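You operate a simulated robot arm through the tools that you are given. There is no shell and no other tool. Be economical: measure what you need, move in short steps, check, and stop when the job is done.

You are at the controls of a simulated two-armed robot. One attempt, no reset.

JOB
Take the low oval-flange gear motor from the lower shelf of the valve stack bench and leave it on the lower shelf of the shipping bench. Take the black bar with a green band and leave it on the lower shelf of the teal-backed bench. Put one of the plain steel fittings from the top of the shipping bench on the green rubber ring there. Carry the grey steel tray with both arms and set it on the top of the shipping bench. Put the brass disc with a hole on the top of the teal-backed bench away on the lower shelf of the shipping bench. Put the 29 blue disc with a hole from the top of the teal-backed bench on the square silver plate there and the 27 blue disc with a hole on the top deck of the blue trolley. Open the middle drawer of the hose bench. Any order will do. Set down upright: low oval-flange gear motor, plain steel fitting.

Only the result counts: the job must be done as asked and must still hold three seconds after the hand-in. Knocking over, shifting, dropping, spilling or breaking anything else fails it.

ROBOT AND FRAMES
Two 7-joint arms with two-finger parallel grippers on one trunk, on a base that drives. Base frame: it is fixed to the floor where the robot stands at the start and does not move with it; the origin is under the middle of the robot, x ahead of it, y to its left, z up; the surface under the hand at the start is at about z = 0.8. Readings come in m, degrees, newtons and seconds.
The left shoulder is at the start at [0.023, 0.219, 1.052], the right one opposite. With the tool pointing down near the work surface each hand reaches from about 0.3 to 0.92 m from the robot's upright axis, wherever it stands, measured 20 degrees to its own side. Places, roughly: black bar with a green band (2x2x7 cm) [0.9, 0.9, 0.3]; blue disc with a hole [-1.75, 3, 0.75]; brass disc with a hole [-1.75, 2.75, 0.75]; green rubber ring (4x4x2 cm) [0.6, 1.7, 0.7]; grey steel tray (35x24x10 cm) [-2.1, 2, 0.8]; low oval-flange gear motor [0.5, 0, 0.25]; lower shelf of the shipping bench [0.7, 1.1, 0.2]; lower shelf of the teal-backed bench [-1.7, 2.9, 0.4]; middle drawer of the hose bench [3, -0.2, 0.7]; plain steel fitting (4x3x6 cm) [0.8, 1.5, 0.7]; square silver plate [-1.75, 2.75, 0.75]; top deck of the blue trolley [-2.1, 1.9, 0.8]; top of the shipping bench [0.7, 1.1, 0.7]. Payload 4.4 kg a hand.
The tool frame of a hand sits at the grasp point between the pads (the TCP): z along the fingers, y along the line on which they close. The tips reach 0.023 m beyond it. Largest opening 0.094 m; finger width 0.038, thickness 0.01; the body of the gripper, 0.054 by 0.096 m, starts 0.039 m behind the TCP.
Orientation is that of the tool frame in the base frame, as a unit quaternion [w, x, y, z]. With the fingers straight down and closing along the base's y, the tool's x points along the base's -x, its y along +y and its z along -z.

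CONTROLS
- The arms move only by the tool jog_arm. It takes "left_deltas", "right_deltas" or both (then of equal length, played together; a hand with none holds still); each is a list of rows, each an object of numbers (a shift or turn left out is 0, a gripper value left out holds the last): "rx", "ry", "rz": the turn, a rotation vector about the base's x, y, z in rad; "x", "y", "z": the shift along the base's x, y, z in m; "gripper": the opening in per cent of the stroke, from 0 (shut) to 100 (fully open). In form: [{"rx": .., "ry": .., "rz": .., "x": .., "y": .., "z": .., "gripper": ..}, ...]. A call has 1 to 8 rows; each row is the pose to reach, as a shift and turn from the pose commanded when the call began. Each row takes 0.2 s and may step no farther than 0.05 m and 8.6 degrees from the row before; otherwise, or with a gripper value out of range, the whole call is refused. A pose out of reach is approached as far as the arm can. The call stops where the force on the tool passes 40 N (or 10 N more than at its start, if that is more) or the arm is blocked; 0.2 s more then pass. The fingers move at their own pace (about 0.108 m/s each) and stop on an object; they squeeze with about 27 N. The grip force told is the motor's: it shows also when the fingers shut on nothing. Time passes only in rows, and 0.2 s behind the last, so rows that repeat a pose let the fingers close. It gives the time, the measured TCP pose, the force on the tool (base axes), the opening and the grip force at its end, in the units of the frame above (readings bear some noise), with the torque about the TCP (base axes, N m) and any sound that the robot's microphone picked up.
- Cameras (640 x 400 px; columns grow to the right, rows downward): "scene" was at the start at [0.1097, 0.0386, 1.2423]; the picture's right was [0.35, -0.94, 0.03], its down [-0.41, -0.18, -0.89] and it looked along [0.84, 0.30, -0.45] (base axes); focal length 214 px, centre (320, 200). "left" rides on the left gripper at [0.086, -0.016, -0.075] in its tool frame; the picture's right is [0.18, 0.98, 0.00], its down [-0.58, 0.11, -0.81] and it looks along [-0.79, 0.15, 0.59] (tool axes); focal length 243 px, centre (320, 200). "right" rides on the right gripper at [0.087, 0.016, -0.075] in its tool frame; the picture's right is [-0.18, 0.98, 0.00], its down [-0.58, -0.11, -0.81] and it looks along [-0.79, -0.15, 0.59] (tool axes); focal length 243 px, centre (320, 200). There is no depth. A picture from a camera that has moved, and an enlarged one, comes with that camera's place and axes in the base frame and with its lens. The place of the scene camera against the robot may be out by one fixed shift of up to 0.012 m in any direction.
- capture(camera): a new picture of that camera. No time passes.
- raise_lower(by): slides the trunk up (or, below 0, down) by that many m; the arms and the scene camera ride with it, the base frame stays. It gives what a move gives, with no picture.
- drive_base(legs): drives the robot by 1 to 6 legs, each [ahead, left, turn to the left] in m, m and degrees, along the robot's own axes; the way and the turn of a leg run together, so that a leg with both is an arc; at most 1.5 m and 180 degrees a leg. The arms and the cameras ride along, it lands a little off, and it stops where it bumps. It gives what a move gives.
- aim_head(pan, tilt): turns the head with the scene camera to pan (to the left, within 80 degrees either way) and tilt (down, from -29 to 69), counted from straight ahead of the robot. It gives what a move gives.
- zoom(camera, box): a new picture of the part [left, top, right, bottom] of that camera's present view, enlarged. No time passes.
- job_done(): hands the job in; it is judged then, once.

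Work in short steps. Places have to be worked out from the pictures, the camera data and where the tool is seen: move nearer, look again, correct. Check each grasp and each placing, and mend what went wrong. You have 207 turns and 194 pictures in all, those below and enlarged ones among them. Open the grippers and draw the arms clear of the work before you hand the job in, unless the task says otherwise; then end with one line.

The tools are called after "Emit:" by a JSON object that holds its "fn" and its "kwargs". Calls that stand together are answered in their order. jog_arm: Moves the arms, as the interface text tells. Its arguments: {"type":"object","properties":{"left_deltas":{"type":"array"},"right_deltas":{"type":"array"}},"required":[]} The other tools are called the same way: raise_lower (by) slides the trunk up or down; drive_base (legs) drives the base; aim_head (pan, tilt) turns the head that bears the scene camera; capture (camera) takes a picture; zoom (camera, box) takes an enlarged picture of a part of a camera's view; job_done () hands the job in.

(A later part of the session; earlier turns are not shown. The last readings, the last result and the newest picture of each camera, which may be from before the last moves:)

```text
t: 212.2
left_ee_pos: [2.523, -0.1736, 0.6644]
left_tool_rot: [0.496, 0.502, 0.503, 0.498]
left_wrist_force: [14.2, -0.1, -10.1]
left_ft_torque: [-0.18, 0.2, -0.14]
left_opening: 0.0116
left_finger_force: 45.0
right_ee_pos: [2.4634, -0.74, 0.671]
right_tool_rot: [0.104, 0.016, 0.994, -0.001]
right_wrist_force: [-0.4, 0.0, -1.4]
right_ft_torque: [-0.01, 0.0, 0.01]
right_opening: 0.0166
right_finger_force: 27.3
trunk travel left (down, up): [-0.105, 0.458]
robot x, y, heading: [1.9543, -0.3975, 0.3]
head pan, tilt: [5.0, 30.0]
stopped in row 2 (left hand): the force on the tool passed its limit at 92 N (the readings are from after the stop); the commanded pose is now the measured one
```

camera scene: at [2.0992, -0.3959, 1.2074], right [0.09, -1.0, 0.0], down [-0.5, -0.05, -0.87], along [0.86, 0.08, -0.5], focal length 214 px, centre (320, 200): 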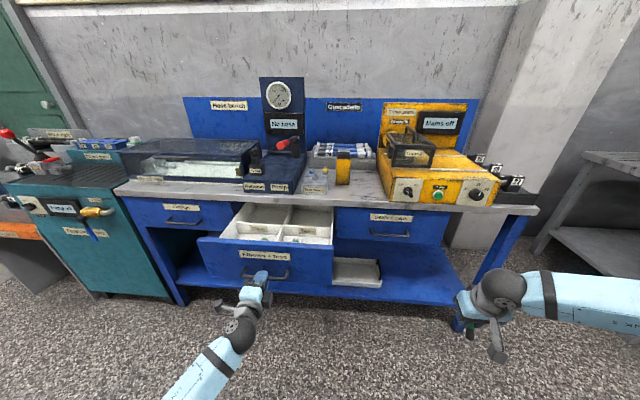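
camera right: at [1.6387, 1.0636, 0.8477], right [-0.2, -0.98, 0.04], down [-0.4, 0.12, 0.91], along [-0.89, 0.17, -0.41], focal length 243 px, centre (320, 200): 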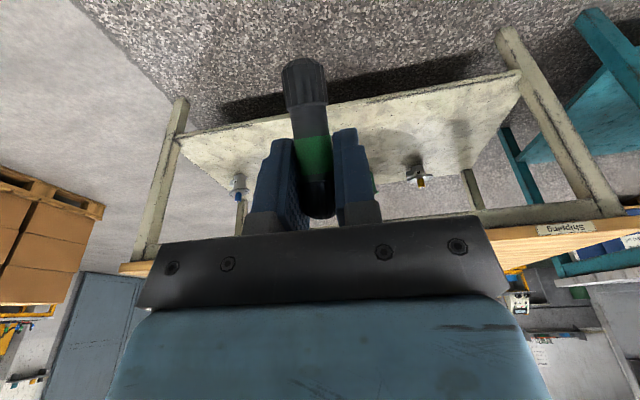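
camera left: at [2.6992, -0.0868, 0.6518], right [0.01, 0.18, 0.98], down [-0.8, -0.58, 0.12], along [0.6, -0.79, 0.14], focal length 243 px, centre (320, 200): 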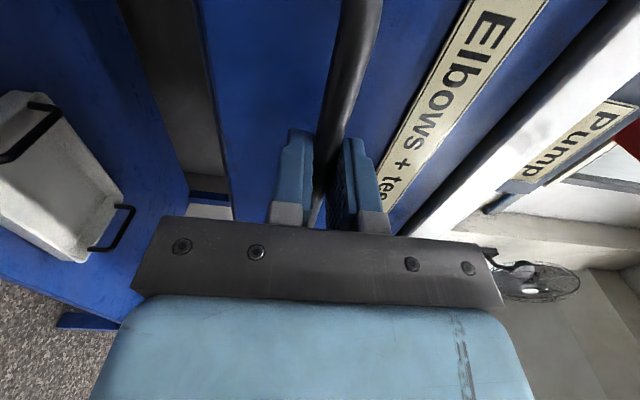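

The drawer is fully open at its stop. I release, retreat, drive back and return the left hand to pointing down.

Emit:
{"fn": "jog_arm", "kwargs": {"left_deltas": [{"gripper": 80}, {"gripper": 80}, {"gripper": 80}, {"x": -0.04}, {"x": -0.07}]}}

Emit:
{"fn": "drive_base", "kwargs": {"legs": [[-0.25, 0, 0]]}}

Emit:
{"fn": "raise_lower", "kwargs": {"by": 0.2}}

Emit:
{"fn": "jog_arm", "kwargs": {"left_deltas": [{"rx": -0.08, "ry": 0.08, "rz": 0.08}, {"rx": -0.16, "ry": 0.16, "rz": 0.16, "y": 0.01}, {"rx": -0.24, "ry": 0.24, "rz": 0.24, "y": 0.02}, {"rx": -0.32, "ry": 0.32, "rz": 0.32, "y": 0.03}, {"rx": -0.4, "ry": 0.4, "rz": 0.4, "y": 0.04}, {"rx": -0.48, "ry": 0.48, "rz": 0.48, "y": 0.05}, {"rx": -0.56, "ry": 0.56, "rz": 0.56, "y": 0.06}, {"rx": -0.64, "ry": 0.64, "rz": 0.64, "y": 0.07}]}}

Emit:
{"fn": "jog_arm", "kwargs": {"left_deltas": [{"rx": -0.072, "ry": 0.072, "rz": 0.072}, {"rx": -0.143, "ry": 0.143, "rz": 0.143}, {"rx": -0.214, "ry": 0.214, "rz": 0.214}, {"rx": -0.285, "ry": 0.285, "rz": 0.285}, {"rx": -0.356, "ry": 0.356, "rz": 0.356}, {"rx": -0.427, "ry": 0.427, "rz": 0.427}, {"rx": -0.498, "ry": 0.498, "rz": 0.498}, {"rx": -0.569, "ry": 0.569, "rz": 0.569}]}}

Emit:
{"fn": "capture", "kwargs": {"camera": "scene"}}

```text
t: 213.4
left_ee_pos: [2.4544, -0.1675, 0.6733]
left_tool_rot: [0.497, 0.497, 0.501, 0.505]
left_wrist_force: [-1.1, 0.1, -1.0]
left_ft_torque: [0.0, 0.0, 0.01]
left_opening: 0.0753
left_finger_force: 0.1
right_ee_pos: [2.4651, -0.7381, 0.6717]
right_tool_rot: [0.104, 0.015, 0.994, -0.002]
right_wrist_force: [-0.8, -0.5, -1.4]
right_ft_torque: [-0.01, 0.01, 0.01]
right_opening: 0.0164
right_finger_force: 26.8
trunk travel left (down, up): [-0.105, 0.458]
robot x, y, heading: [1.9495, -0.4012, 0.4]
head pan, tilt: [5.0, 30.0]
```

```text
t: 215.2
left_ee_pos: [2.2034, -0.1688, 0.6725]
left_tool_rot: [0.498, 0.496, 0.5, 0.506]
left_wrist_force: [0.4, -0.1, -0.2]
left_ft_torque: [0.0, 0.01, -0.01]
left_opening: 0.0753
left_finger_force: 0.0
right_ee_pos: [2.2115, -0.74, 0.673]
right_tool_rot: [0.105, 0.017, 0.994, -0.002]
right_wrist_force: [-0.5, 0.3, -0.7]
right_ft_torque: [0.0, -0.03, 0.0]
right_opening: 0.0163
right_finger_force: 27.8
trunk travel left (down, up): [-0.105, 0.458]
robot x, y, heading: [1.701, -0.4, 0.1]
head pan, tilt: [5.0, 30.0]
```

```text
t: 217.4
left_ee_pos: [2.2043, -0.1699, 0.8742]
left_tool_rot: [0.497, 0.497, 0.5, 0.505]
left_wrist_force: [0.5, 0.3, 0.3]
left_ft_torque: [0.01, -0.02, -0.03]
left_opening: 0.0753
left_finger_force: 0.0
right_ee_pos: [2.2111, -0.7409, 0.8708]
right_tool_rot: [0.104, 0.016, 0.994, 0.0]
right_wrist_force: [-0.5, -0.5, -1.5]
right_ft_torque: [-0.03, 0.02, -0.01]
right_opening: 0.0162
right_finger_force: 27.1
trunk travel left (down, up): [-0.305, 0.258]
robot x, y, heading: [1.6961, -0.3992, 0.1]
head pan, tilt: [5.0, 30.0]
```

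```text
t: 219.2
left_ee_pos: [2.196, -0.0858, 0.8645]
left_tool_rot: [0.256, 0.28, 0.879, 0.288]
left_wrist_force: [-0.1, 0.2, -0.4]
left_ft_torque: [-0.01, 0.01, 0.01]
left_opening: 0.075
left_finger_force: 0.1
right_ee_pos: [2.2103, -0.7416, 0.8724]
right_tool_rot: [0.105, 0.016, 0.994, 0.0]
right_wrist_force: [0.3, 1.0, -1.3]
right_ft_torque: [-0.01, 0.01, 0.0]
right_opening: 0.0162
right_finger_force: 27.0
trunk travel left (down, up): [-0.305, 0.258]
robot x, y, heading: [1.6992, -0.4027, 0.2]
head pan, tilt: [5.0, 30.0]
```

```text
t: 220.2
left_ee_pos: [2.1937, -0.041, 0.8703]
left_tool_rot: [0.114, 0.15, 0.958, 0.218]
left_wrist_force: [-0.4, -0.5, -1.1]
left_ft_torque: [0.0, 0.01, 0.01]
left_opening: 0.0751
left_finger_force: 0.0
right_ee_pos: [2.2116, -0.7401, 0.8716]
right_tool_rot: [0.105, 0.015, 0.994, -0.001]
right_wrist_force: [0.1, 0.1, -1.8]
right_ft_torque: [0.01, 0.0, -0.02]
right_opening: 0.0165
right_finger_force: 26.6
trunk travel left (down, up): [-0.305, 0.258]
robot x, y, heading: [1.7013, -0.4041, 0.0]
head pan, tilt: [5.0, 30.0]
stopped in row 5 (left hand): the arm was blocked; the commanded pose is now the measured one
```

```text
86 pictures are left
camera scene: at [1.8468, -0.397, 1.4079], right [0.09, -1.0, 0.0], down [-0.5, -0.04, -0.87], along [0.86, 0.08, -0.5], focal length 214 px, centre (320, 200)
```

scene: 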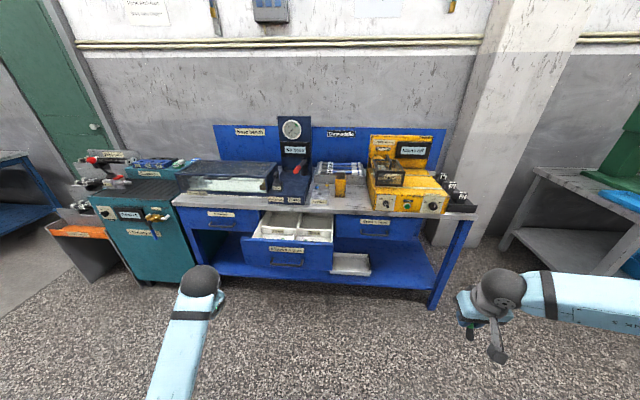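

The arm got blocked mid-turn, close to the body. I move it outward while finishing the turn.

Emit:
{"fn": "jog_arm", "kwargs": {"left_deltas": [{"x": 0.02, "y": 0.03, "z": 0.01}, {"x": 0.03, "y": 0.06, "z": 0.02, "rx": -0.088, "ry": 0.046, "rz": 0.061}, {"x": 0.03, "y": 0.09, "z": 0.03, "rx": -0.176, "ry": 0.092, "rz": 0.122}, {"x": 0.03, "y": 0.12, "z": 0.04, "rx": -0.264, "ry": 0.138, "rz": 0.183}, {"x": 0.03, "y": 0.14, "z": 0.05, "rx": -0.352, "ry": 0.184, "rz": 0.244}, {"x": 0.03, "y": 0.15, "z": 0.06, "rx": -0.44, "ry": 0.231, "rz": 0.304}]}}

```text
t: 221.6
left_ee_pos: [2.2228, 0.1096, 0.932]
left_tool_rot: [-0.001, 0.001, 1.0, 0.0]
left_wrist_force: [-0.4, 0.0, -0.1]
left_ft_torque: [0.05, 0.04, -0.05]
left_opening: 0.0753
left_finger_force: 0.0
right_ee_pos: [2.2115, -0.7409, 0.8708]
right_tool_rot: [0.104, 0.016, 0.994, 0.0]
right_wrist_force: [-0.4, 1.1, -1.2]
right_ft_torque: [-0.02, 0.0, 0.0]
right_opening: 0.0162
right_finger_force: 26.8
trunk travel left (down, up): [-0.305, 0.258]
robot x, y, heading: [1.6999, -0.3996, 0.2]
head pan, tilt: [5.0, 30.0]
```

Arms are set. I drive back around the shipping bench toward the teal-backed bench.

Emit:
{"fn": "drive_base", "kwargs": {"legs": [[0, 1.35, 0], [0, 1.35, 0], [0, 0, 180], [1.3, 0, 0], [1.1, 0, 0]]}}

Emit:
{"fn": "aim_head", "kwargs": {"pan": 0, "tilt": 25}}

Emit:
{"fn": "capture", "kwargs": {"camera": "scene"}}

```text
t: 264.3
left_ee_pos: [-1.1485, 1.8666, 0.9319]
left_tool_rot: [0.001, 1.0, -0.017, 0.0]
left_wrist_force: [-0.4, 0.2, -1.0]
left_ft_torque: [-0.03, 0.0, 0.02]
left_opening: 0.0751
left_finger_force: 0.0
right_ee_pos: [-1.1114, 2.7161, 0.8715]
right_tool_rot: [-0.001, 0.994, -0.031, -0.105]
right_wrist_force: [-1.2, -0.9, -0.7]
right_ft_torque: [0.0, 0.05, -0.02]
right_opening: 0.0162
right_finger_force: 26.6
trunk travel left (down, up): [-0.305, 0.258]
robot x, y, heading: [-0.6106, 2.3565, 178.4]
head pan, tilt: [5.0, 30.0]
```

```text
t: 265.0
left_ee_pos: [-1.1486, 1.865, 0.9316]
left_tool_rot: [0.001, 1.0, -0.017, -0.001]
left_wrist_force: [-0.6, -0.3, -0.2]
left_ft_torque: [-0.01, -0.02, -0.01]
left_opening: 0.0751
left_finger_force: 0.0
right_ee_pos: [-1.1111, 2.7154, 0.872]
right_tool_rot: [-0.001, 0.994, -0.033, -0.105]
right_wrist_force: [0.2, 0.3, -1.2]
right_ft_torque: [0.0, -0.02, 0.0]
right_opening: 0.0161
right_finger_force: 26.6
trunk travel left (down, up): [-0.305, 0.258]
robot x, y, heading: [-0.6075, 2.356, 178.1]
head pan, tilt: [0.0, 25.0]
```

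```text
85 pictures are left
camera scene: at [-0.7778, 2.3584, 1.4158], right [0.03, 1.0, 0.0], down [0.42, -0.01, -0.91], along [-0.91, 0.03, -0.42], focal length 214 px, centre (320, 200)
```

scene: 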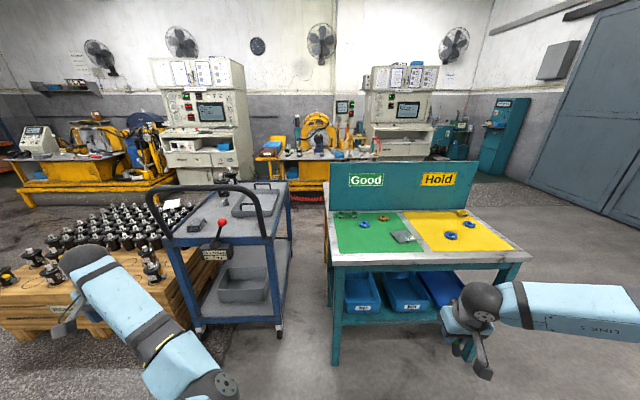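

Emit:
{"fn": "zoom", "kwargs": {"camera": "scene", "box": [320, 190, 520, 315]}}

Emit:
{"fn": "zoom", "kwargs": {"camera": "scene", "box": [140, 160, 310, 330]}}

```text
3.20 times, centred on (420, 252) of scene
camera zoom: at [-0.7778, 2.3584, 1.4158], right [0.03, 1.0, 0.0], down [0.42, -0.01, -0.91], along [-0.91, 0.03, -0.42], focal length 686 px, centre (0, 32)
```

zoom: 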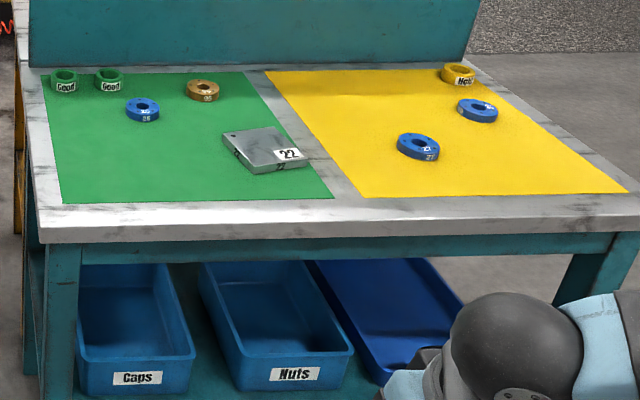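

```text
2.35 times, centred on (225, 245) of scene
camera zoom: at [-0.7778, 2.3584, 1.4158], right [0.03, 1.0, 0.0], down [0.42, -0.01, -0.91], along [-0.91, 0.03, -0.42], focal length 505 px, centre (544, 94)
```

zoom: 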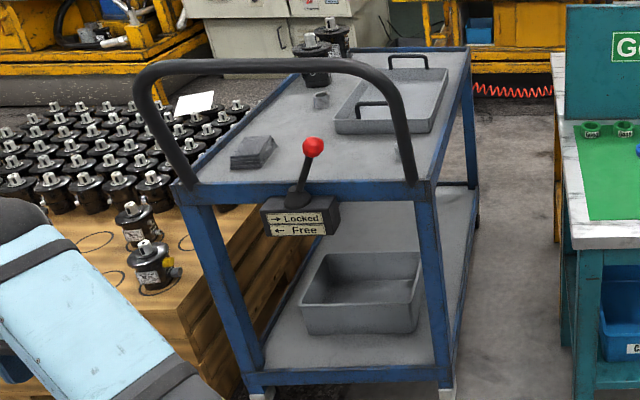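

The teal-backed bench has bins on its lower shelf. I move in front of it to look for free shelf space and read the disc numbers.

Emit:
{"fn": "drive_base", "kwargs": {"legs": [[0, -0.55, 1.8]]}}

Emit:
{"fn": "raise_lower", "kwargs": {"by": -0.3}}

Emit:
{"fn": "aim_head", "kwargs": {"pan": -10, "tilt": 35}}

Emit:
{"fn": "capture", "kwargs": {"camera": "scene"}}

```text
t: 270.3
left_ee_pos: [-1.1274, 2.4006, 0.9315]
left_tool_rot: [0.001, 1.0, -0.004, 0.001]
left_wrist_force: [0.9, 0.5, 0.3]
left_ft_torque: [-0.01, 0.02, 0.01]
left_opening: 0.0751
left_finger_force: 0.0
right_ee_pos: [-1.1098, 3.2514, 0.8711]
right_tool_rot: [0.0, 0.994, -0.018, -0.104]
right_wrist_force: [-0.6, 0.2, -0.9]
right_ft_torque: [0.03, 0.07, -0.02]
right_opening: 0.0161
right_finger_force: 27.3
trunk travel left (down, up): [-0.305, 0.258]
robot x, y, heading: [-0.5969, 2.9093, 179.7]
head pan, tilt: [0.0, 25.0]
```

```text
t: 273.3
left_ee_pos: [-1.1264, 2.4009, 0.6324]
left_tool_rot: [0.0, 1.0, -0.005, -0.001]
left_wrist_force: [0.1, -0.3, -0.2]
left_ft_torque: [-0.05, 0.0, 0.01]
left_opening: 0.0751
left_finger_force: 0.1
right_ee_pos: [-1.109, 3.2513, 0.5724]
right_tool_rot: [0.0, 0.994, -0.019, -0.105]
right_wrist_force: [0.3, 0.1, 0.4]
right_ft_torque: [-0.05, 0.02, -0.01]
right_opening: 0.0161
right_finger_force: 27.1
trunk travel left (down, up): [-0.005, 0.558]
robot x, y, heading: [-0.5989, 2.9064, 179.5]
head pan, tilt: [0.0, 25.0]
```

```text
t: 274.0
left_ee_pos: [-1.1267, 2.4012, 0.6331]
left_tool_rot: [0.001, 1.0, -0.003, 0.0]
left_wrist_force: [-0.2, -0.4, 0.4]
left_ft_torque: [0.02, -0.04, -0.04]
left_opening: 0.0752
left_finger_force: 0.2
right_ee_pos: [-1.1096, 3.2519, 0.5725]
right_tool_rot: [-0.001, 0.994, -0.02, -0.105]
right_wrist_force: [-0.5, 0.2, 0.0]
right_ft_torque: [0.01, 0.0, -0.03]
right_opening: 0.016
right_finger_force: 27.0
trunk travel left (down, up): [-0.005, 0.558]
robot x, y, heading: [-0.6017, 2.9099, 179.7]
head pan, tilt: [-10.0, 35.0]
```

```text
82 pictures are left
camera scene: at [-0.7626, 2.918, 1.1001], right [0.18, 0.98, 0.0], down [0.56, -0.1, -0.82], along [-0.81, 0.15, -0.57], focal length 214 px, centre (320, 200)
```

scene: 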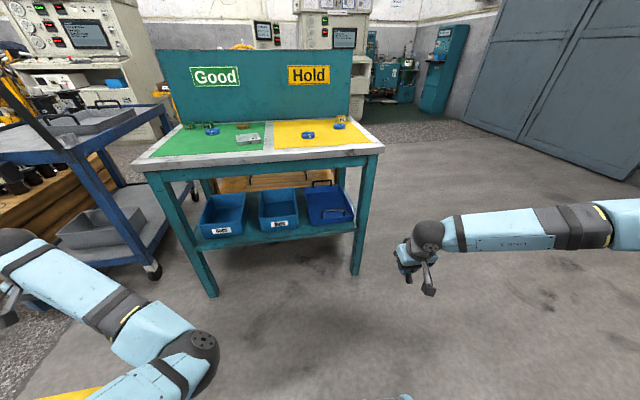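

Emit:
{"fn": "zoom", "kwargs": {"camera": "scene", "box": [180, 160, 380, 260]}}

Emit:
{"fn": "zoom", "kwargs": {"camera": "scene", "box": [170, 105, 370, 170]}}

```text
3.20 times, centred on (280, 210) of scene
camera zoom: at [-0.7626, 2.918, 1.1001], right [0.18, 0.98, 0.0], down [0.56, -0.1, -0.82], along [-0.81, 0.15, -0.57], focal length 686 px, centre (448, 168)
```

zoom: 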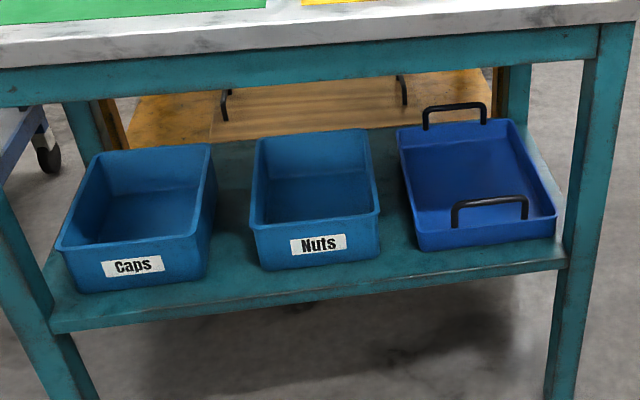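

```text
3.20 times, centred on (270, 138) of scene
camera zoom: at [-0.7626, 2.918, 1.1001], right [0.18, 0.98, 0.0], down [0.56, -0.1, -0.82], along [-0.81, 0.15, -0.57], focal length 686 px, centre (480, 400)
```

zoom: 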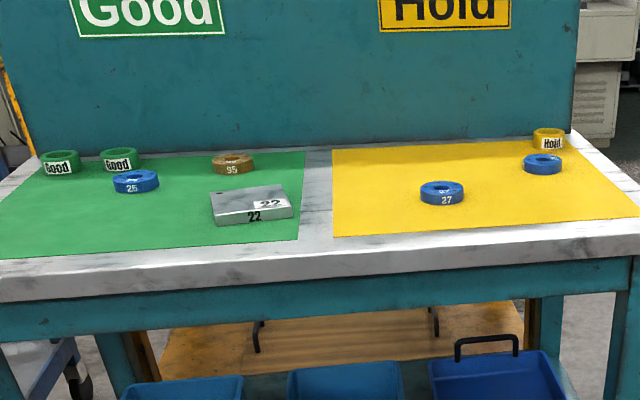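

There is a free strip at the shelf front between the "Nuts" bin and the blue bin, at about (-1.515, 2.985). I position and pitch the right hand to 50° again.

Emit:
{"fn": "drive_base", "kwargs": {"legs": [[0.1, 0.11, 0]]}}

Emit:
{"fn": "jog_arm", "kwargs": {"right_deltas": [{"x": -0.02, "y": -0.02, "ry": 0.083}, {"x": -0.04, "y": -0.04, "ry": 0.166}, {"x": -0.06, "y": -0.06, "ry": 0.249}, {"x": -0.08, "y": -0.08, "ry": 0.332}, {"x": -0.1, "y": -0.1, "ry": 0.415}, {"x": -0.12, "y": -0.12, "ry": 0.498}, {"x": -0.14, "y": -0.14, "ry": 0.58}, {"x": -0.17, "y": -0.155, "ry": 0.655}]}}

Emit:
{"fn": "capture", "kwargs": {"camera": "right"}}

Emit:
{"fn": "capture", "kwargs": {"camera": "scene"}}

```text
t: 275.6
left_ee_pos: [-1.2239, 2.2897, 0.6322]
left_tool_rot: [0.001, 1.0, -0.004, 0.001]
left_wrist_force: [0.0, 0.3, -0.3]
left_ft_torque: [0.04, 0.04, -0.04]
left_opening: 0.0753
left_finger_force: 0.0
right_ee_pos: [-1.2093, 3.1409, 0.5725]
right_tool_rot: [0.0, 0.994, -0.019, -0.105]
right_wrist_force: [0.4, 0.1, -0.6]
right_ft_torque: [0.01, 0.0, -0.02]
right_opening: 0.0163
right_finger_force: 26.6
trunk travel left (down, up): [-0.005, 0.558]
robot x, y, heading: [-0.6962, 2.7978, 179.7]
head pan, tilt: [-10.0, 35.0]
```

```text
t: 277.4
left_ee_pos: [-1.2242, 2.2885, 0.6311]
left_tool_rot: [0.002, 1.0, -0.003, -0.001]
left_wrist_force: [0.0, -0.4, -0.2]
left_ft_torque: [-0.03, 0.0, -0.01]
left_opening: 0.0752
left_finger_force: 0.0
right_ee_pos: [-1.3784, 2.9861, 0.5718]
right_tool_rot: [0.005, 0.908, -0.017, -0.419]
right_wrist_force: [0.6, -0.5, -0.6]
right_ft_torque: [-0.01, -0.04, -0.04]
right_opening: 0.0164
right_finger_force: 26.6
trunk travel left (down, up): [-0.005, 0.558]
robot x, y, heading: [-0.7005, 2.7967, 179.9]
head pan, tilt: [-10.0, 35.0]
```

```text
79 pictures are left
camera right: at [-1.2674, 2.9661, 0.5555], right [-0.14, -0.98, 0.16], down [0.24, 0.13, 0.96], along [-0.96, 0.18, 0.22], focal length 243 px, centre (320, 200)
```

right: 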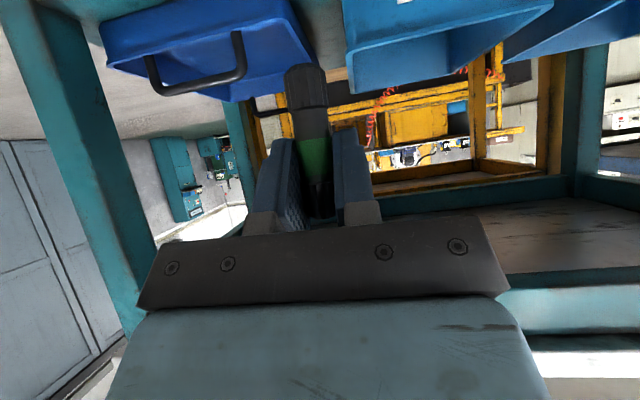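

```text
78 pictures are left
camera scene: at [-0.8615, 2.8076, 1.1], right [0.18, 0.98, 0.0], down [0.56, -0.1, -0.82], along [-0.81, 0.14, -0.57], focal length 214 px, centre (320, 200)
```

scene: 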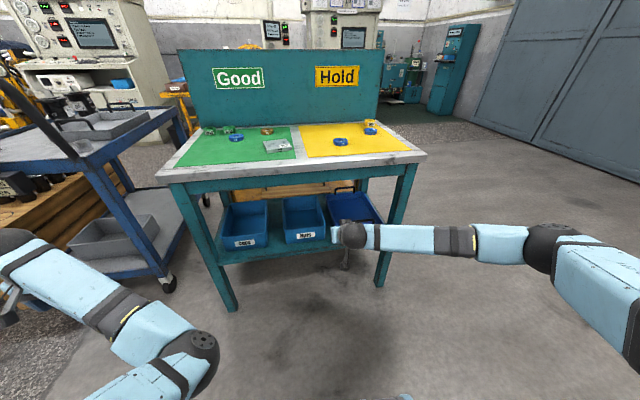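

I move out over the strip and lower.

Emit:
{"fn": "jog_arm", "kwargs": {"right_deltas": [{"x": -0.04}, {"x": -0.08, "z": -0.01}, {"x": -0.115, "z": -0.03}, {"x": -0.132, "z": -0.06}, {"x": -0.134, "z": -0.08}]}}

Emit:
{"fn": "capture", "kwargs": {"camera": "right"}}

Emit:
{"fn": "zoom", "kwargs": {"camera": "scene", "box": [270, 180, 410, 270]}}

```text
t: 278.6
left_ee_pos: [-1.2247, 2.2889, 0.6317]
left_tool_rot: [0.001, 1.0, -0.003, -0.001]
left_wrist_force: [0.0, 0.6, 0.2]
left_ft_torque: [-0.02, 0.0, 0.0]
left_opening: 0.0752
left_finger_force: 0.2
right_ee_pos: [-1.5118, 2.9866, 0.4942]
right_tool_rot: [0.006, 0.908, -0.017, -0.419]
right_wrist_force: [-0.5, 0.8, -1.1]
right_ft_torque: [-0.03, 0.0, 0.0]
right_opening: 0.0161
right_finger_force: 26.8
trunk travel left (down, up): [-0.005, 0.558]
robot x, y, heading: [-0.6985, 2.7952, 179.8]
head pan, tilt: [-10.0, 35.0]
```

```text
77 pictures are left
camera right: at [-1.3997, 2.9669, 0.4765], right [-0.15, -0.98, 0.16], down [0.24, 0.13, 0.96], along [-0.96, 0.18, 0.22], focal length 243 px, centre (320, 200)
```

right: 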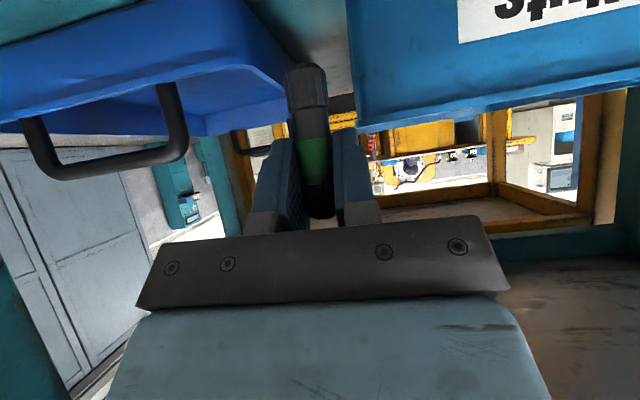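

```text
4.44 times, centred on (340, 225) of scene
camera zoom: at [-0.8615, 2.8077, 1.1], right [0.18, 0.98, 0.0], down [0.56, -0.1, -0.82], along [-0.81, 0.14, -0.57], focal length 953 px, centre (231, 89)
```

zoom: 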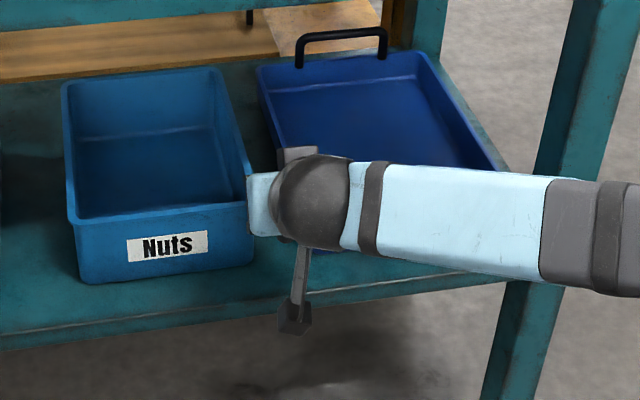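

Aligned with the gap, so I lower slowly to contact.

Emit:
{"fn": "jog_arm", "kwargs": {"right_deltas": [{"z": -0.012}, {"z": -0.02}, {"z": -0.026}, {"z": -0.031}, {"z": -0.036}]}}

```text
t: 279.8
left_ee_pos: [-1.2244, 2.2898, 0.6327]
left_tool_rot: [0.001, 1.0, -0.002, 0.0]
left_wrist_force: [0.3, 0.1, -0.9]
left_ft_torque: [0.0, 0.01, 0.01]
left_opening: 0.0753
left_finger_force: 0.1
right_ee_pos: [-1.5123, 2.9843, 0.4559]
right_tool_rot: [0.005, 0.908, -0.017, -0.419]
right_wrist_force: [-0.4, 0.1, -0.7]
right_ft_torque: [-0.01, -0.02, 0.01]
right_opening: 0.0165
right_finger_force: 27.2
trunk travel left (down, up): [-0.005, 0.558]
robot x, y, heading: [-0.6976, 2.797, 179.8]
head pan, tilt: [-10.0, 35.0]
```

Emit:
{"fn": "jog_arm", "kwargs": {"right_deltas": [{"z": -0.005}, {"z": -0.01}, {"z": -0.015}, {"z": -0.02}, {"z": -0.025}]}}

Emit:
{"fn": "capture", "kwargs": {"camera": "right"}}

```text
t: 281.0
left_ee_pos: [-1.2252, 2.2899, 0.6321]
left_tool_rot: [0.001, 1.0, -0.003, 0.0]
left_wrist_force: [0.6, 0.6, -0.7]
left_ft_torque: [-0.04, -0.02, -0.03]
left_opening: 0.0752
left_finger_force: 0.2
right_ee_pos: [-1.513, 2.9851, 0.4297]
right_tool_rot: [0.005, 0.908, -0.017, -0.419]
right_wrist_force: [-0.1, -0.1, -0.9]
right_ft_torque: [-0.01, 0.02, -0.05]
right_opening: 0.0166
right_finger_force: 27.4
trunk travel left (down, up): [-0.005, 0.558]
robot x, y, heading: [-0.7007, 2.7957, 179.7]
head pan, tilt: [-10.0, 35.0]
```

```text
75 pictures are left
camera right: at [-1.401, 2.9665, 0.4136], right [-0.15, -0.98, 0.16], down [0.24, 0.13, 0.96], along [-0.96, 0.18, 0.22], focal length 243 px, centre (320, 200)
```

right: 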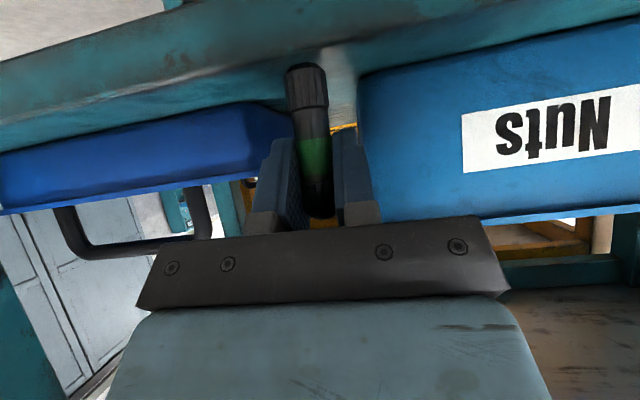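

I continue lowering until contact.

Emit:
{"fn": "jog_arm", "kwargs": {"right_deltas": [{"z": -0.005}, {"z": -0.01}, {"z": -0.015}, {"z": -0.02}, {"z": -0.025}, {"z": -0.03}]}}

Emit:
{"fn": "capture", "kwargs": {"camera": "right"}}

```text
t: 282.4
left_ee_pos: [-1.2234, 2.2894, 0.6337]
left_tool_rot: [-0.001, 1.0, -0.003, 0.0]
left_wrist_force: [-0.1, 0.3, 0.0]
left_ft_torque: [0.03, 0.02, 0.02]
left_opening: 0.075
left_finger_force: 0.1
right_ee_pos: [-1.5164, 2.9848, 0.4095]
right_tool_rot: [0.007, 0.906, -0.017, -0.424]
right_wrist_force: [-4.5, -0.2, 17.6]
right_ft_torque: [0.11, 0.17, -0.01]
right_opening: 0.0168
right_finger_force: 27.0
trunk travel left (down, up): [-0.005, 0.558]
robot x, y, heading: [-0.6971, 2.7972, 179.8]
head pan, tilt: [-10.0, 35.0]
stopped in row 6 (right hand): the force on the tool passed its limit at 43 N (the readings are from after the stop); the commanded pose is now the measured one
```

```text
74 pictures are left
camera right: at [-1.4044, 2.9652, 0.3917], right [-0.14, -0.98, 0.17], down [0.25, 0.13, 0.96], along [-0.96, 0.18, 0.23], focal length 243 px, centre (320, 200)
```

right: 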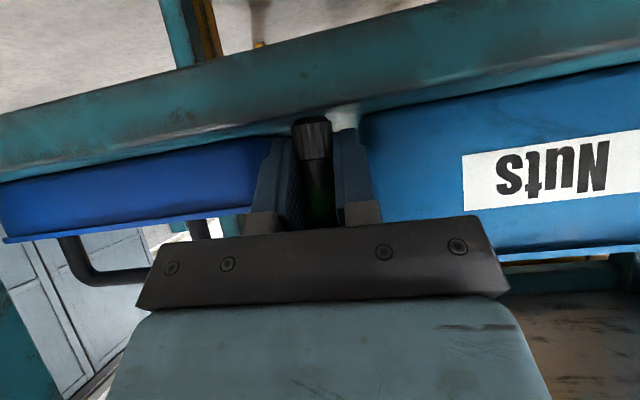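

The bar is on the shelf, about 1.3 cm in from the edge. I release with a small opening and withdraw along the tool axis.

Emit:
{"fn": "jog_arm", "kwargs": {"right_deltas": [{"z": 0.002}, {"z": 0.002, "gripper": 45}, {"z": 0.002, "gripper": 45}, {"z": 0.002, "gripper": 45}, {"x": 0.03, "z": 0.027}, {"x": 0.06, "z": 0.052}, {"x": 0.1, "z": 0.08}]}}

Emit:
{"fn": "capture", "kwargs": {"camera": "right"}}

```text
t: 284.0
left_ee_pos: [-1.2236, 2.2887, 0.6326]
left_tool_rot: [0.001, 1.0, -0.002, 0.0]
left_wrist_force: [-0.2, 0.1, 0.1]
left_ft_torque: [0.0, 0.01, -0.05]
left_opening: 0.075
left_finger_force: 0.1
right_ee_pos: [-1.4161, 2.9865, 0.484]
right_tool_rot: [0.007, 0.907, -0.017, -0.421]
right_wrist_force: [-0.6, 0.1, -0.6]
right_ft_torque: [0.01, 0.06, 0.0]
right_opening: 0.0421
right_finger_force: 0.1
trunk travel left (down, up): [-0.005, 0.558]
robot x, y, heading: [-0.6995, 2.7945, 179.7]
head pan, tilt: [-10.0, 35.0]
```

```text
73 pictures are left
camera right: at [-1.3042, 2.9677, 0.467], right [-0.14, -0.98, 0.17], down [0.24, 0.13, 0.96], along [-0.96, 0.18, 0.22], focal length 243 px, centre (320, 200)
```

right: 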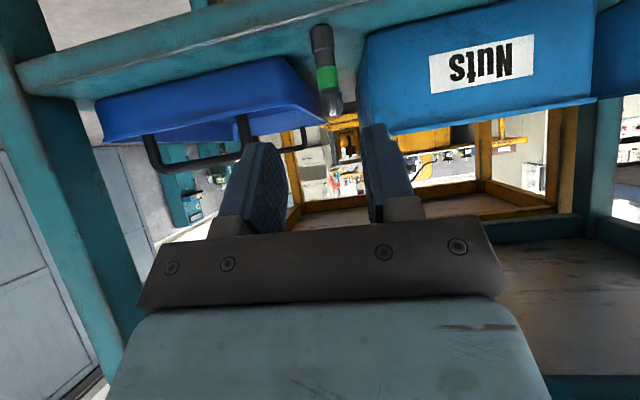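

The bar stands on the shelf. Triangulating from two views, the bench top is at z ≈ 0.80: 27 at (-1.64, 3.03), 29 at (-1.74, 3.19), brass at (-1.82, 2.75), plate at (-1.615, 2.79). I back off and set the right hand pointing down.

Emit:
{"fn": "drive_base", "kwargs": {"legs": [[-0.25, 0, 0]]}}

Emit:
{"fn": "raise_lower", "kwargs": {"by": 0.26}}

Emit:
{"fn": "jog_arm", "kwargs": {"right_deltas": [{"x": 0.02, "y": 0.02, "z": 0.035, "ry": -0.11}, {"x": 0.04, "y": 0.04, "z": 0.07, "ry": -0.22}, {"x": 0.06, "y": 0.06, "z": 0.105, "ry": -0.33}, {"x": 0.08, "y": 0.08, "z": 0.14, "ry": -0.44}, {"x": 0.1, "y": 0.1, "z": 0.175, "ry": -0.55}, {"x": 0.12, "y": 0.12, "z": 0.21, "ry": -0.66}, {"x": 0.13, "y": 0.14, "z": 0.245, "ry": -0.77}, {"x": 0.14, "y": 0.16, "z": 0.27, "ry": -0.868}]}}

Emit:
{"fn": "drive_base", "kwargs": {"legs": [[0.55, -0.14, 0]]}}

Emit:
{"fn": "capture", "kwargs": {"camera": "scene"}}

```text
t: 285.8
left_ee_pos: [-0.9806, 2.2918, 0.6324]
left_tool_rot: [0.001, 1.0, -0.007, 0.0]
left_wrist_force: [0.1, -0.2, 1.4]
left_ft_torque: [0.01, 0.03, -0.02]
left_opening: 0.0753
left_finger_force: 0.0
right_ee_pos: [-1.1682, 2.9899, 0.4837]
right_tool_rot: [0.005, 0.907, -0.021, -0.42]
right_wrist_force: [-0.1, -0.2, 0.4]
right_ft_torque: [0.01, -0.03, -0.01]
right_opening: 0.042
right_finger_force: 0.0
trunk travel left (down, up): [-0.005, 0.558]
robot x, y, heading: [-0.4522, 2.7963, 179.2]
head pan, tilt: [-10.0, 35.0]
```

```text
t: 288.5
left_ee_pos: [-0.9806, 2.2922, 0.8915]
left_tool_rot: [0.0, 1.0, -0.007, 0.0]
left_wrist_force: [-0.3, 0.7, 0.5]
left_ft_torque: [0.0, 0.03, 0.01]
left_opening: 0.0753
left_finger_force: 0.0
right_ee_pos: [-1.1682, 2.9895, 0.7428]
right_tool_rot: [0.004, 0.907, -0.022, -0.421]
right_wrist_force: [0.2, -0.5, 0.4]
right_ft_torque: [0.01, 0.0, 0.0]
right_opening: 0.0424
right_finger_force: 0.1
trunk travel left (down, up): [-0.265, 0.298]
robot x, y, heading: [-0.4512, 2.7973, 179.2]
head pan, tilt: [-10.0, 35.0]
```

```text
t: 290.3
left_ee_pos: [-0.9803, 2.292, 0.8926]
left_tool_rot: [0.0, 1.0, -0.007, 0.0]
left_wrist_force: [0.4, 0.3, 0.2]
left_ft_torque: [-0.04, 0.05, -0.04]
left_opening: 0.0749
left_finger_force: 0.1
right_ee_pos: [-1.0247, 3.1527, 1.012]
right_tool_rot: [-0.004, 1.0, -0.021, 0.001]
right_wrist_force: [-0.4, -1.1, -0.5]
right_ft_torque: [-0.03, 0.01, -0.01]
right_opening: 0.0426
right_finger_force: 0.0
trunk travel left (down, up): [-0.265, 0.298]
robot x, y, heading: [-0.4519, 2.7947, 179.7]
head pan, tilt: [-10.0, 35.0]
```

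```text
t: 293.5
left_ee_pos: [-1.5206, 2.4304, 0.8921]
left_tool_rot: [0.001, 1.0, -0.002, 0.001]
left_wrist_force: [-0.3, -0.5, -0.7]
left_ft_torque: [0.0, 0.02, 0.03]
left_opening: 0.0752
left_finger_force: 0.1
right_ee_pos: [-1.5736, 3.2885, 1.0116]
right_tool_rot: [-0.004, 1.0, -0.017, 0.0]
right_wrist_force: [-0.7, 0.3, -0.2]
right_ft_torque: [0.01, 0.0, -0.05]
right_opening: 0.0419
right_finger_force: 0.1
trunk travel left (down, up): [-0.265, 0.298]
robot x, y, heading: [-0.9936, 2.939, 179.9]
head pan, tilt: [-10.0, 35.0]
```

```text
72 pictures are left
camera scene: at [-1.1588, 2.9489, 1.36], right [0.18, 0.98, 0.0], down [0.56, -0.1, -0.82], along [-0.81, 0.14, -0.57], focal length 214 px, centre (320, 200)
```

scene: 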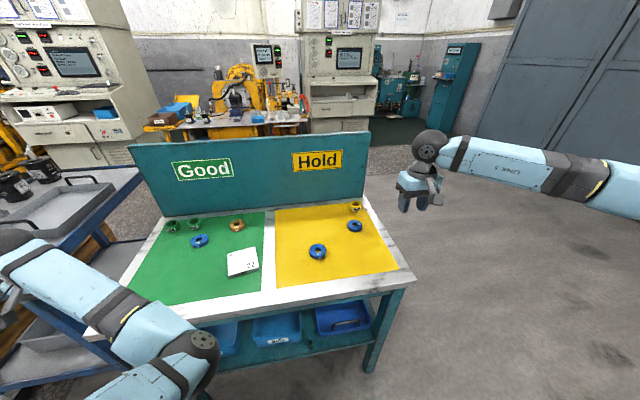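

Positions agree. I zoom on the discs to verify the numbers and dimensions.

Emit:
{"fn": "zoom", "kwargs": {"camera": "scene", "box": [180, 200, 380, 290]}}

Emit:
{"fn": "jog_arm", "kwargs": {"right_deltas": [{"x": -0.03, "y": -0.03, "z": -0.02, "gripper": 100}, {"x": -0.06, "y": -0.06, "z": -0.04}, {"x": -0.09, "y": -0.09, "z": -0.06}, {"x": -0.11, "y": -0.1, "z": -0.09}]}}

Emit:
{"fn": "capture", "kwargs": {"camera": "right"}}

```text
3.20 times, centred on (280, 245) of scene
camera zoom: at [-1.1588, 2.9489, 1.36], right [0.18, 0.98, 0.0], down [0.56, -0.1, -0.82], along [-0.81, 0.14, -0.57], focal length 686 px, centre (448, 56)
```

zoom: 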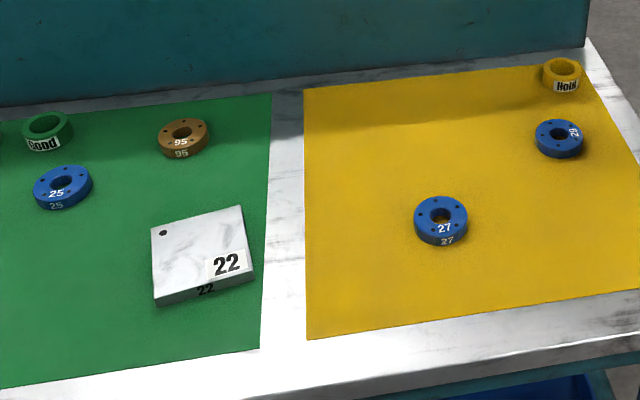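

```text
t: 294.5
left_ee_pos: [-1.5211, 2.4311, 0.8925]
left_tool_rot: [0.001, 1.0, -0.003, 0.0]
left_wrist_force: [-0.2, 0.0, -0.5]
left_ft_torque: [-0.02, -0.04, -0.03]
left_opening: 0.0754
left_finger_force: 0.1
right_ee_pos: [-1.6821, 3.19, 0.9241]
right_tool_rot: [-0.005, 1.0, -0.017, 0.001]
right_wrist_force: [0.4, 1.2, -0.2]
right_ft_torque: [0.01, -0.03, -0.02]
right_opening: 0.0937
right_finger_force: 0.0
trunk travel left (down, up): [-0.265, 0.298]
robot x, y, heading: [-0.9956, 2.9379, 179.9]
head pan, tilt: [-10.0, 35.0]
```

```text
70 pictures are left
camera right: at [-1.5971, 3.172, 0.9974], right [-0.22, -0.98, -0.01], down [-0.58, 0.12, 0.81], along [-0.79, 0.18, -0.59], focal length 243 px, centre (320, 200)
```

right: 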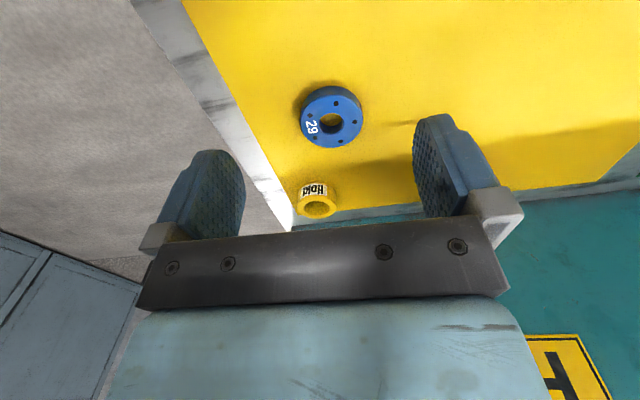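

Disc 29 is confirmed at about (-1.722, 3.19). I move over it and down partway.

Emit:
{"fn": "jog_arm", "kwargs": {"right_deltas": [{"x": -0.02, "z": -0.02}, {"x": -0.041, "z": -0.045}, {"x": -0.041, "z": -0.065}]}}

Emit:
{"fn": "capture", "kwargs": {"camera": "right"}}

```text
t: 295.3
left_ee_pos: [-1.5206, 2.431, 0.8919]
left_tool_rot: [0.001, 1.0, -0.002, 0.0]
left_wrist_force: [0.0, 0.4, 0.0]
left_ft_torque: [-0.01, 0.02, 0.02]
left_opening: 0.0753
left_finger_force: 0.0
right_ee_pos: [-1.7222, 3.1883, 0.8565]
right_tool_rot: [-0.005, 1.0, -0.016, 0.0]
right_wrist_force: [0.0, 0.8, 0.2]
right_ft_torque: [-0.03, -0.01, 0.0]
right_opening: 0.0943
right_finger_force: 0.1
trunk travel left (down, up): [-0.265, 0.298]
robot x, y, heading: [-0.9972, 2.9394, 179.8]
head pan, tilt: [-10.0, 35.0]
```

```text
69 pictures are left
camera right: at [-1.6367, 3.1695, 0.9321], right [-0.22, -0.98, -0.01], down [-0.58, 0.12, 0.81], along [-0.79, 0.18, -0.59], focal length 243 px, centre (320, 200)
```

right: 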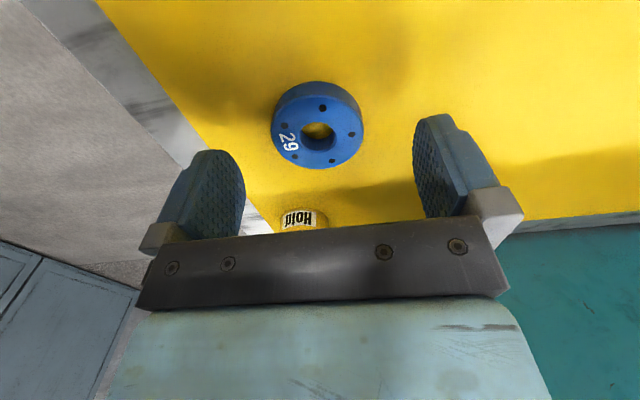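

Well centred. I lower so the tips are just above the mat, then close.

Emit:
{"fn": "jog_arm", "kwargs": {"right_deltas": [{"x": 0.004, "y": 0.002, "z": -0.015}, {"x": 0.004, "y": 0.002, "z": -0.027}, {"x": 0.004, "y": 0.002, "z": -0.027, "gripper": 0}, {"x": 0.004, "y": 0.002, "z": -0.027, "gripper": 0}, {"x": 0.004, "y": 0.002, "z": -0.027, "gripper": 0}]}}

```text
t: 296.5
left_ee_pos: [-1.5208, 2.4306, 0.8933]
left_tool_rot: [0.001, 1.0, -0.002, 0.0]
left_wrist_force: [0.5, -0.2, 0.4]
left_ft_torque: [-0.04, 0.01, 0.0]
left_opening: 0.0753
left_finger_force: 0.1
right_ee_pos: [-1.7195, 3.1897, 0.8285]
right_tool_rot: [-0.004, 1.0, -0.015, 0.0]
right_wrist_force: [0.1, 0.1, -0.1]
right_ft_torque: [-0.1, 0.02, 0.01]
right_opening: 0.0555
right_finger_force: 26.9
trunk travel left (down, up): [-0.265, 0.298]
robot x, y, heading: [-0.9962, 2.9404, 179.8]
head pan, tilt: [-10.0, 35.0]
```

Gripped. I lift and carry it over the plate at (-1.63, 2.79).

Emit:
{"fn": "jog_arm", "kwargs": {"right_deltas": [{"z": 0.04}, {"z": 0.08}, {"x": 0.02, "y": -0.04, "z": 0.1}, {"x": 0.04, "y": -0.08, "z": 0.11}, {"x": 0.06, "y": -0.12, "z": 0.11}, {"x": 0.07, "y": -0.165, "z": 0.11}, {"x": 0.08, "y": -0.21, "z": 0.11}, {"x": 0.09, "y": -0.255, "z": 0.11}]}}

Emit:
{"fn": "jog_arm", "kwargs": {"right_deltas": [{"x": 0.01, "y": -0.045}, {"x": 0.03, "y": -0.09}, {"x": 0.045, "y": -0.13}]}}

Emit:
{"fn": "capture", "kwargs": {"camera": "right"}}

```text
t: 298.3
left_ee_pos: [-1.5221, 2.4303, 0.8909]
left_tool_rot: [-0.001, 1.0, -0.002, 0.001]
left_wrist_force: [0.6, -0.7, -0.2]
left_ft_torque: [0.02, -0.01, 0.02]
left_opening: 0.0753
left_finger_force: 0.2
right_ee_pos: [-1.6307, 2.93, 0.9359]
right_tool_rot: [-0.006, 1.0, -0.017, 0.0]
right_wrist_force: [0.5, -0.1, -1.5]
right_ft_torque: [-0.01, -0.06, -0.01]
right_opening: 0.0553
right_finger_force: 27.2
trunk travel left (down, up): [-0.265, 0.298]
robot x, y, heading: [-0.9974, 2.938, 180.1]
head pan, tilt: [-10.0, 35.0]
```

```text
t: 299.1
left_ee_pos: [-1.5206, 2.4293, 0.8908]
left_tool_rot: [0.0, 1.0, -0.001, 0.001]
left_wrist_force: [-0.5, -0.9, 0.8]
left_ft_torque: [0.05, -0.03, 0.01]
left_opening: 0.0753
left_finger_force: 0.0
right_ee_pos: [-1.5852, 2.8013, 0.9385]
right_tool_rot: [-0.005, 1.0, -0.017, 0.0]
right_wrist_force: [0.5, 0.3, -2.0]
right_ft_torque: [-0.02, -0.02, 0.0]
right_opening: 0.0552
right_finger_force: 27.0
trunk travel left (down, up): [-0.265, 0.298]
robot x, y, heading: [-0.9925, 2.9405, 180.0]
head pan, tilt: [-10.0, 35.0]
```

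```text
68 pictures are left
camera right: at [-1.4999, 2.7829, 1.0127], right [-0.22, -0.98, -0.01], down [-0.58, 0.12, 0.81], along [-0.79, 0.18, -0.59], focal length 243 px, centre (320, 200)
```

right: 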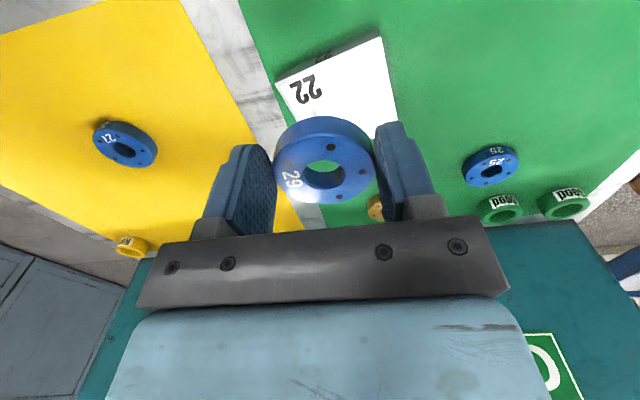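

The plate centre is at about (-1.62, 2.796), and the disc centre sits about 1 cm toward +x of the TCP. I move over the plate and lower to contact.

Emit:
{"fn": "jog_arm", "kwargs": {"right_deltas": [{"x": -0.025, "y": -0.003, "z": -0.02}, {"x": -0.043, "y": -0.003, "z": -0.045}, {"x": -0.043, "y": -0.003, "z": -0.065}]}}

Emit:
{"fn": "capture", "kwargs": {"camera": "right"}}

```text
t: 299.9
left_ee_pos: [-1.5213, 2.431, 0.8917]
left_tool_rot: [0.0, 1.0, -0.003, 0.001]
left_wrist_force: [0.3, 0.1, 0.4]
left_ft_torque: [0.0, 0.01, 0.01]
left_opening: 0.0753
left_finger_force: 0.1
right_ee_pos: [-1.6268, 2.8013, 0.877]
right_tool_rot: [-0.004, 1.0, -0.016, 0.0]
right_wrist_force: [-0.1, -1.0, -2.1]
right_ft_torque: [-0.02, -0.01, -0.01]
right_opening: 0.0555
right_finger_force: 27.3
trunk travel left (down, up): [-0.265, 0.298]
robot x, y, heading: [-0.9922, 2.9389, 179.6]
head pan, tilt: [-10.0, 35.0]
```

```text
67 pictures are left
camera right: at [-1.5407, 2.7822, 0.9518], right [-0.22, -0.98, -0.01], down [-0.58, 0.12, 0.81], along [-0.79, 0.18, -0.59], focal length 243 px, centre (320, 200)
```

right: 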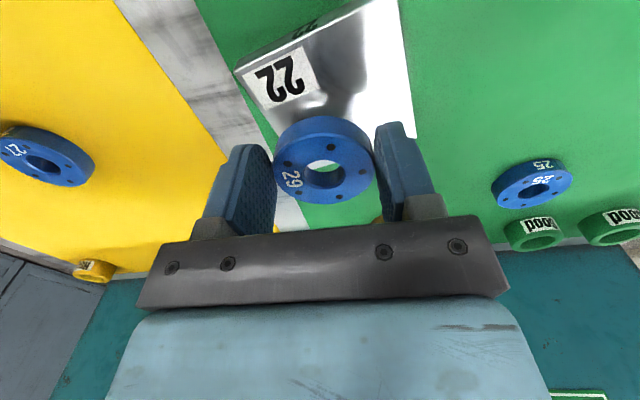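

The disc is directly over the plate centre. I lower to contact.

Emit:
{"fn": "jog_arm", "kwargs": {"right_deltas": [{"z": -0.01}, {"z": -0.015}, {"z": -0.02}, {"z": -0.025}, {"z": -0.029}]}}

```text
t: 301.1
left_ee_pos: [-1.5216, 2.4301, 0.892]
left_tool_rot: [0.001, 1.0, -0.002, 0.0]
left_wrist_force: [0.8, -0.2, 0.3]
left_ft_torque: [0.01, -0.01, -0.02]
left_opening: 0.075
left_finger_force: 0.1
right_ee_pos: [-1.6286, 2.8027, 0.8451]
right_tool_rot: [-0.005, 1.0, -0.017, 0.0]
right_wrist_force: [-0.3, -0.4, -2.3]
right_ft_torque: [0.0, -0.01, -0.04]
right_opening: 0.0554
right_finger_force: 26.8
trunk travel left (down, up): [-0.265, 0.298]
robot x, y, heading: [-0.9954, 2.938, 180.0]
head pan, tilt: [-10.0, 35.0]
```

Emit:
{"fn": "jog_arm", "kwargs": {"right_deltas": [{"z": -0.004}, {"z": -0.008}, {"z": -0.012}]}}

Emit:
{"fn": "capture", "kwargs": {"camera": "right"}}

```text
t: 301.9
left_ee_pos: [-1.5204, 2.4308, 0.8945]
left_tool_rot: [0.001, 1.0, -0.001, 0.0]
left_wrist_force: [-0.2, 0.2, 0.1]
left_ft_torque: [0.01, 0.03, -0.03]
left_opening: 0.0748
left_finger_force: 0.1
right_ee_pos: [-1.628, 2.8019, 0.8373]
right_tool_rot: [-0.003, 1.0, -0.016, -0.003]
right_wrist_force: [-6.5, 1.4, 32.6]
right_ft_torque: [-0.39, -0.27, 0.1]
right_opening: 0.0556
right_finger_force: 27.6
trunk travel left (down, up): [-0.265, 0.298]
robot x, y, heading: [-0.9971, 2.9412, 179.9]
head pan, tilt: [-10.0, 35.0]
```

```text
66 pictures are left
camera right: at [-1.5418, 2.7837, 0.9124], right [-0.22, -0.98, 0.0], down [-0.57, 0.12, 0.81], along [-0.79, 0.18, -0.59], focal length 243 px, centre (320, 200)
```

right: 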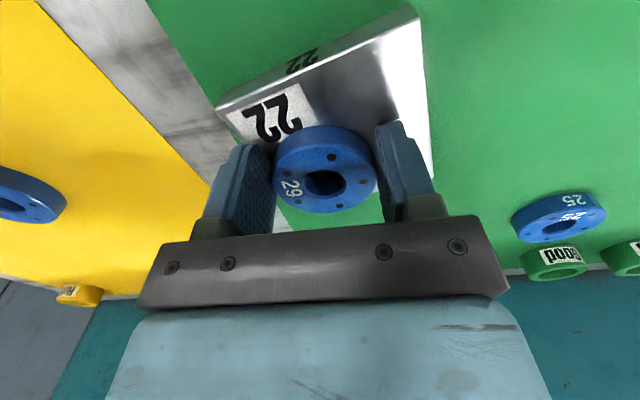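

The disc is on the plate, centred. I relieve, release and lift.

Emit:
{"fn": "jog_arm", "kwargs": {"right_deltas": [{"z": 0.003}, {"z": 0.004, "gripper": 95}, {"z": 0.004, "gripper": 95}, {"z": 0.004, "gripper": 95}, {"z": 0.04}, {"z": 0.08}, {"z": 0.1}]}}

Emit:
{"fn": "capture", "kwargs": {"camera": "right"}}

```text
t: 303.5
left_ee_pos: [-1.5213, 2.4311, 0.8922]
left_tool_rot: [0.0, 1.0, -0.002, 0.0]
left_wrist_force: [0.5, -0.7, 0.0]
left_ft_torque: [-0.04, 0.02, 0.01]
left_opening: 0.0751
left_finger_force: 0.0
right_ee_pos: [-1.6265, 2.8019, 0.9309]
right_tool_rot: [-0.004, 1.0, -0.017, 0.0]
right_wrist_force: [0.1, 0.7, -0.1]
right_ft_torque: [0.01, -0.01, 0.01]
right_opening: 0.0893
right_finger_force: 0.1
trunk travel left (down, up): [-0.265, 0.298]
robot x, y, heading: [-0.9918, 2.939, 179.9]
head pan, tilt: [-10.0, 35.0]
```

```text
65 pictures are left
camera right: at [-1.5408, 2.7827, 1.0055], right [-0.22, -0.98, -0.01], down [-0.58, 0.12, 0.81], along [-0.79, 0.18, -0.59], focal length 243 px, centre (320, 200)
```

right: 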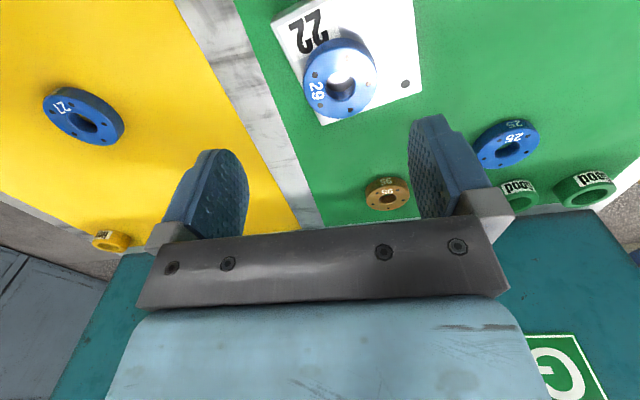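

29 is on the plate. Next I use the right hand for disc 27 at about (-1.63, 3.02).

Emit:
{"fn": "jog_arm", "kwargs": {"right_deltas": [{"y": 0.045}, {"x": 0.01, "y": 0.09}, {"x": 0.02, "y": 0.135}, {"x": 0.03, "y": 0.18}, {"x": 0.03, "y": 0.217, "z": -0.01}]}}

Emit:
{"fn": "capture", "kwargs": {"camera": "right"}}

```text
t: 304.7
left_ee_pos: [-1.5213, 2.4311, 0.8935]
left_tool_rot: [0.002, 1.0, -0.002, -0.001]
left_wrist_force: [-0.1, 0.3, 1.0]
left_ft_torque: [0.02, -0.03, -0.01]
left_opening: 0.0753
left_finger_force: 0.1
right_ee_pos: [-1.599, 3.0228, 0.9215]
right_tool_rot: [-0.003, 1.0, -0.016, 0.001]
right_wrist_force: [0.5, 0.2, 0.6]
right_ft_torque: [0.0, 0.05, -0.05]
right_opening: 0.0891
right_finger_force: 0.0
trunk travel left (down, up): [-0.265, 0.298]
robot x, y, heading: [-0.9945, 2.9396, 180.0]
head pan, tilt: [-10.0, 35.0]
```

```text
64 pictures are left
camera right: at [-1.5134, 3.0037, 0.9971], right [-0.22, -0.98, -0.01], down [-0.58, 0.12, 0.81], along [-0.79, 0.18, -0.59], focal length 243 px, centre (320, 200)
```

right: 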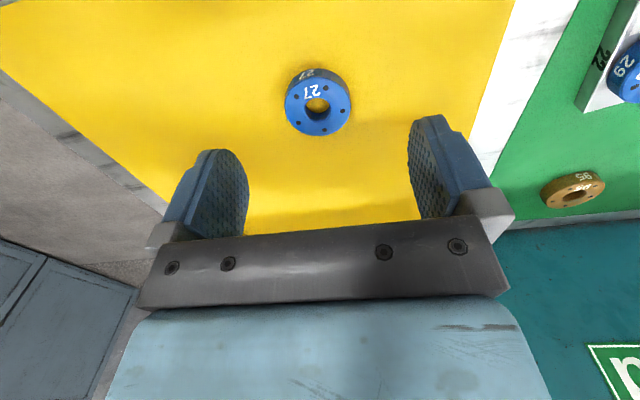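

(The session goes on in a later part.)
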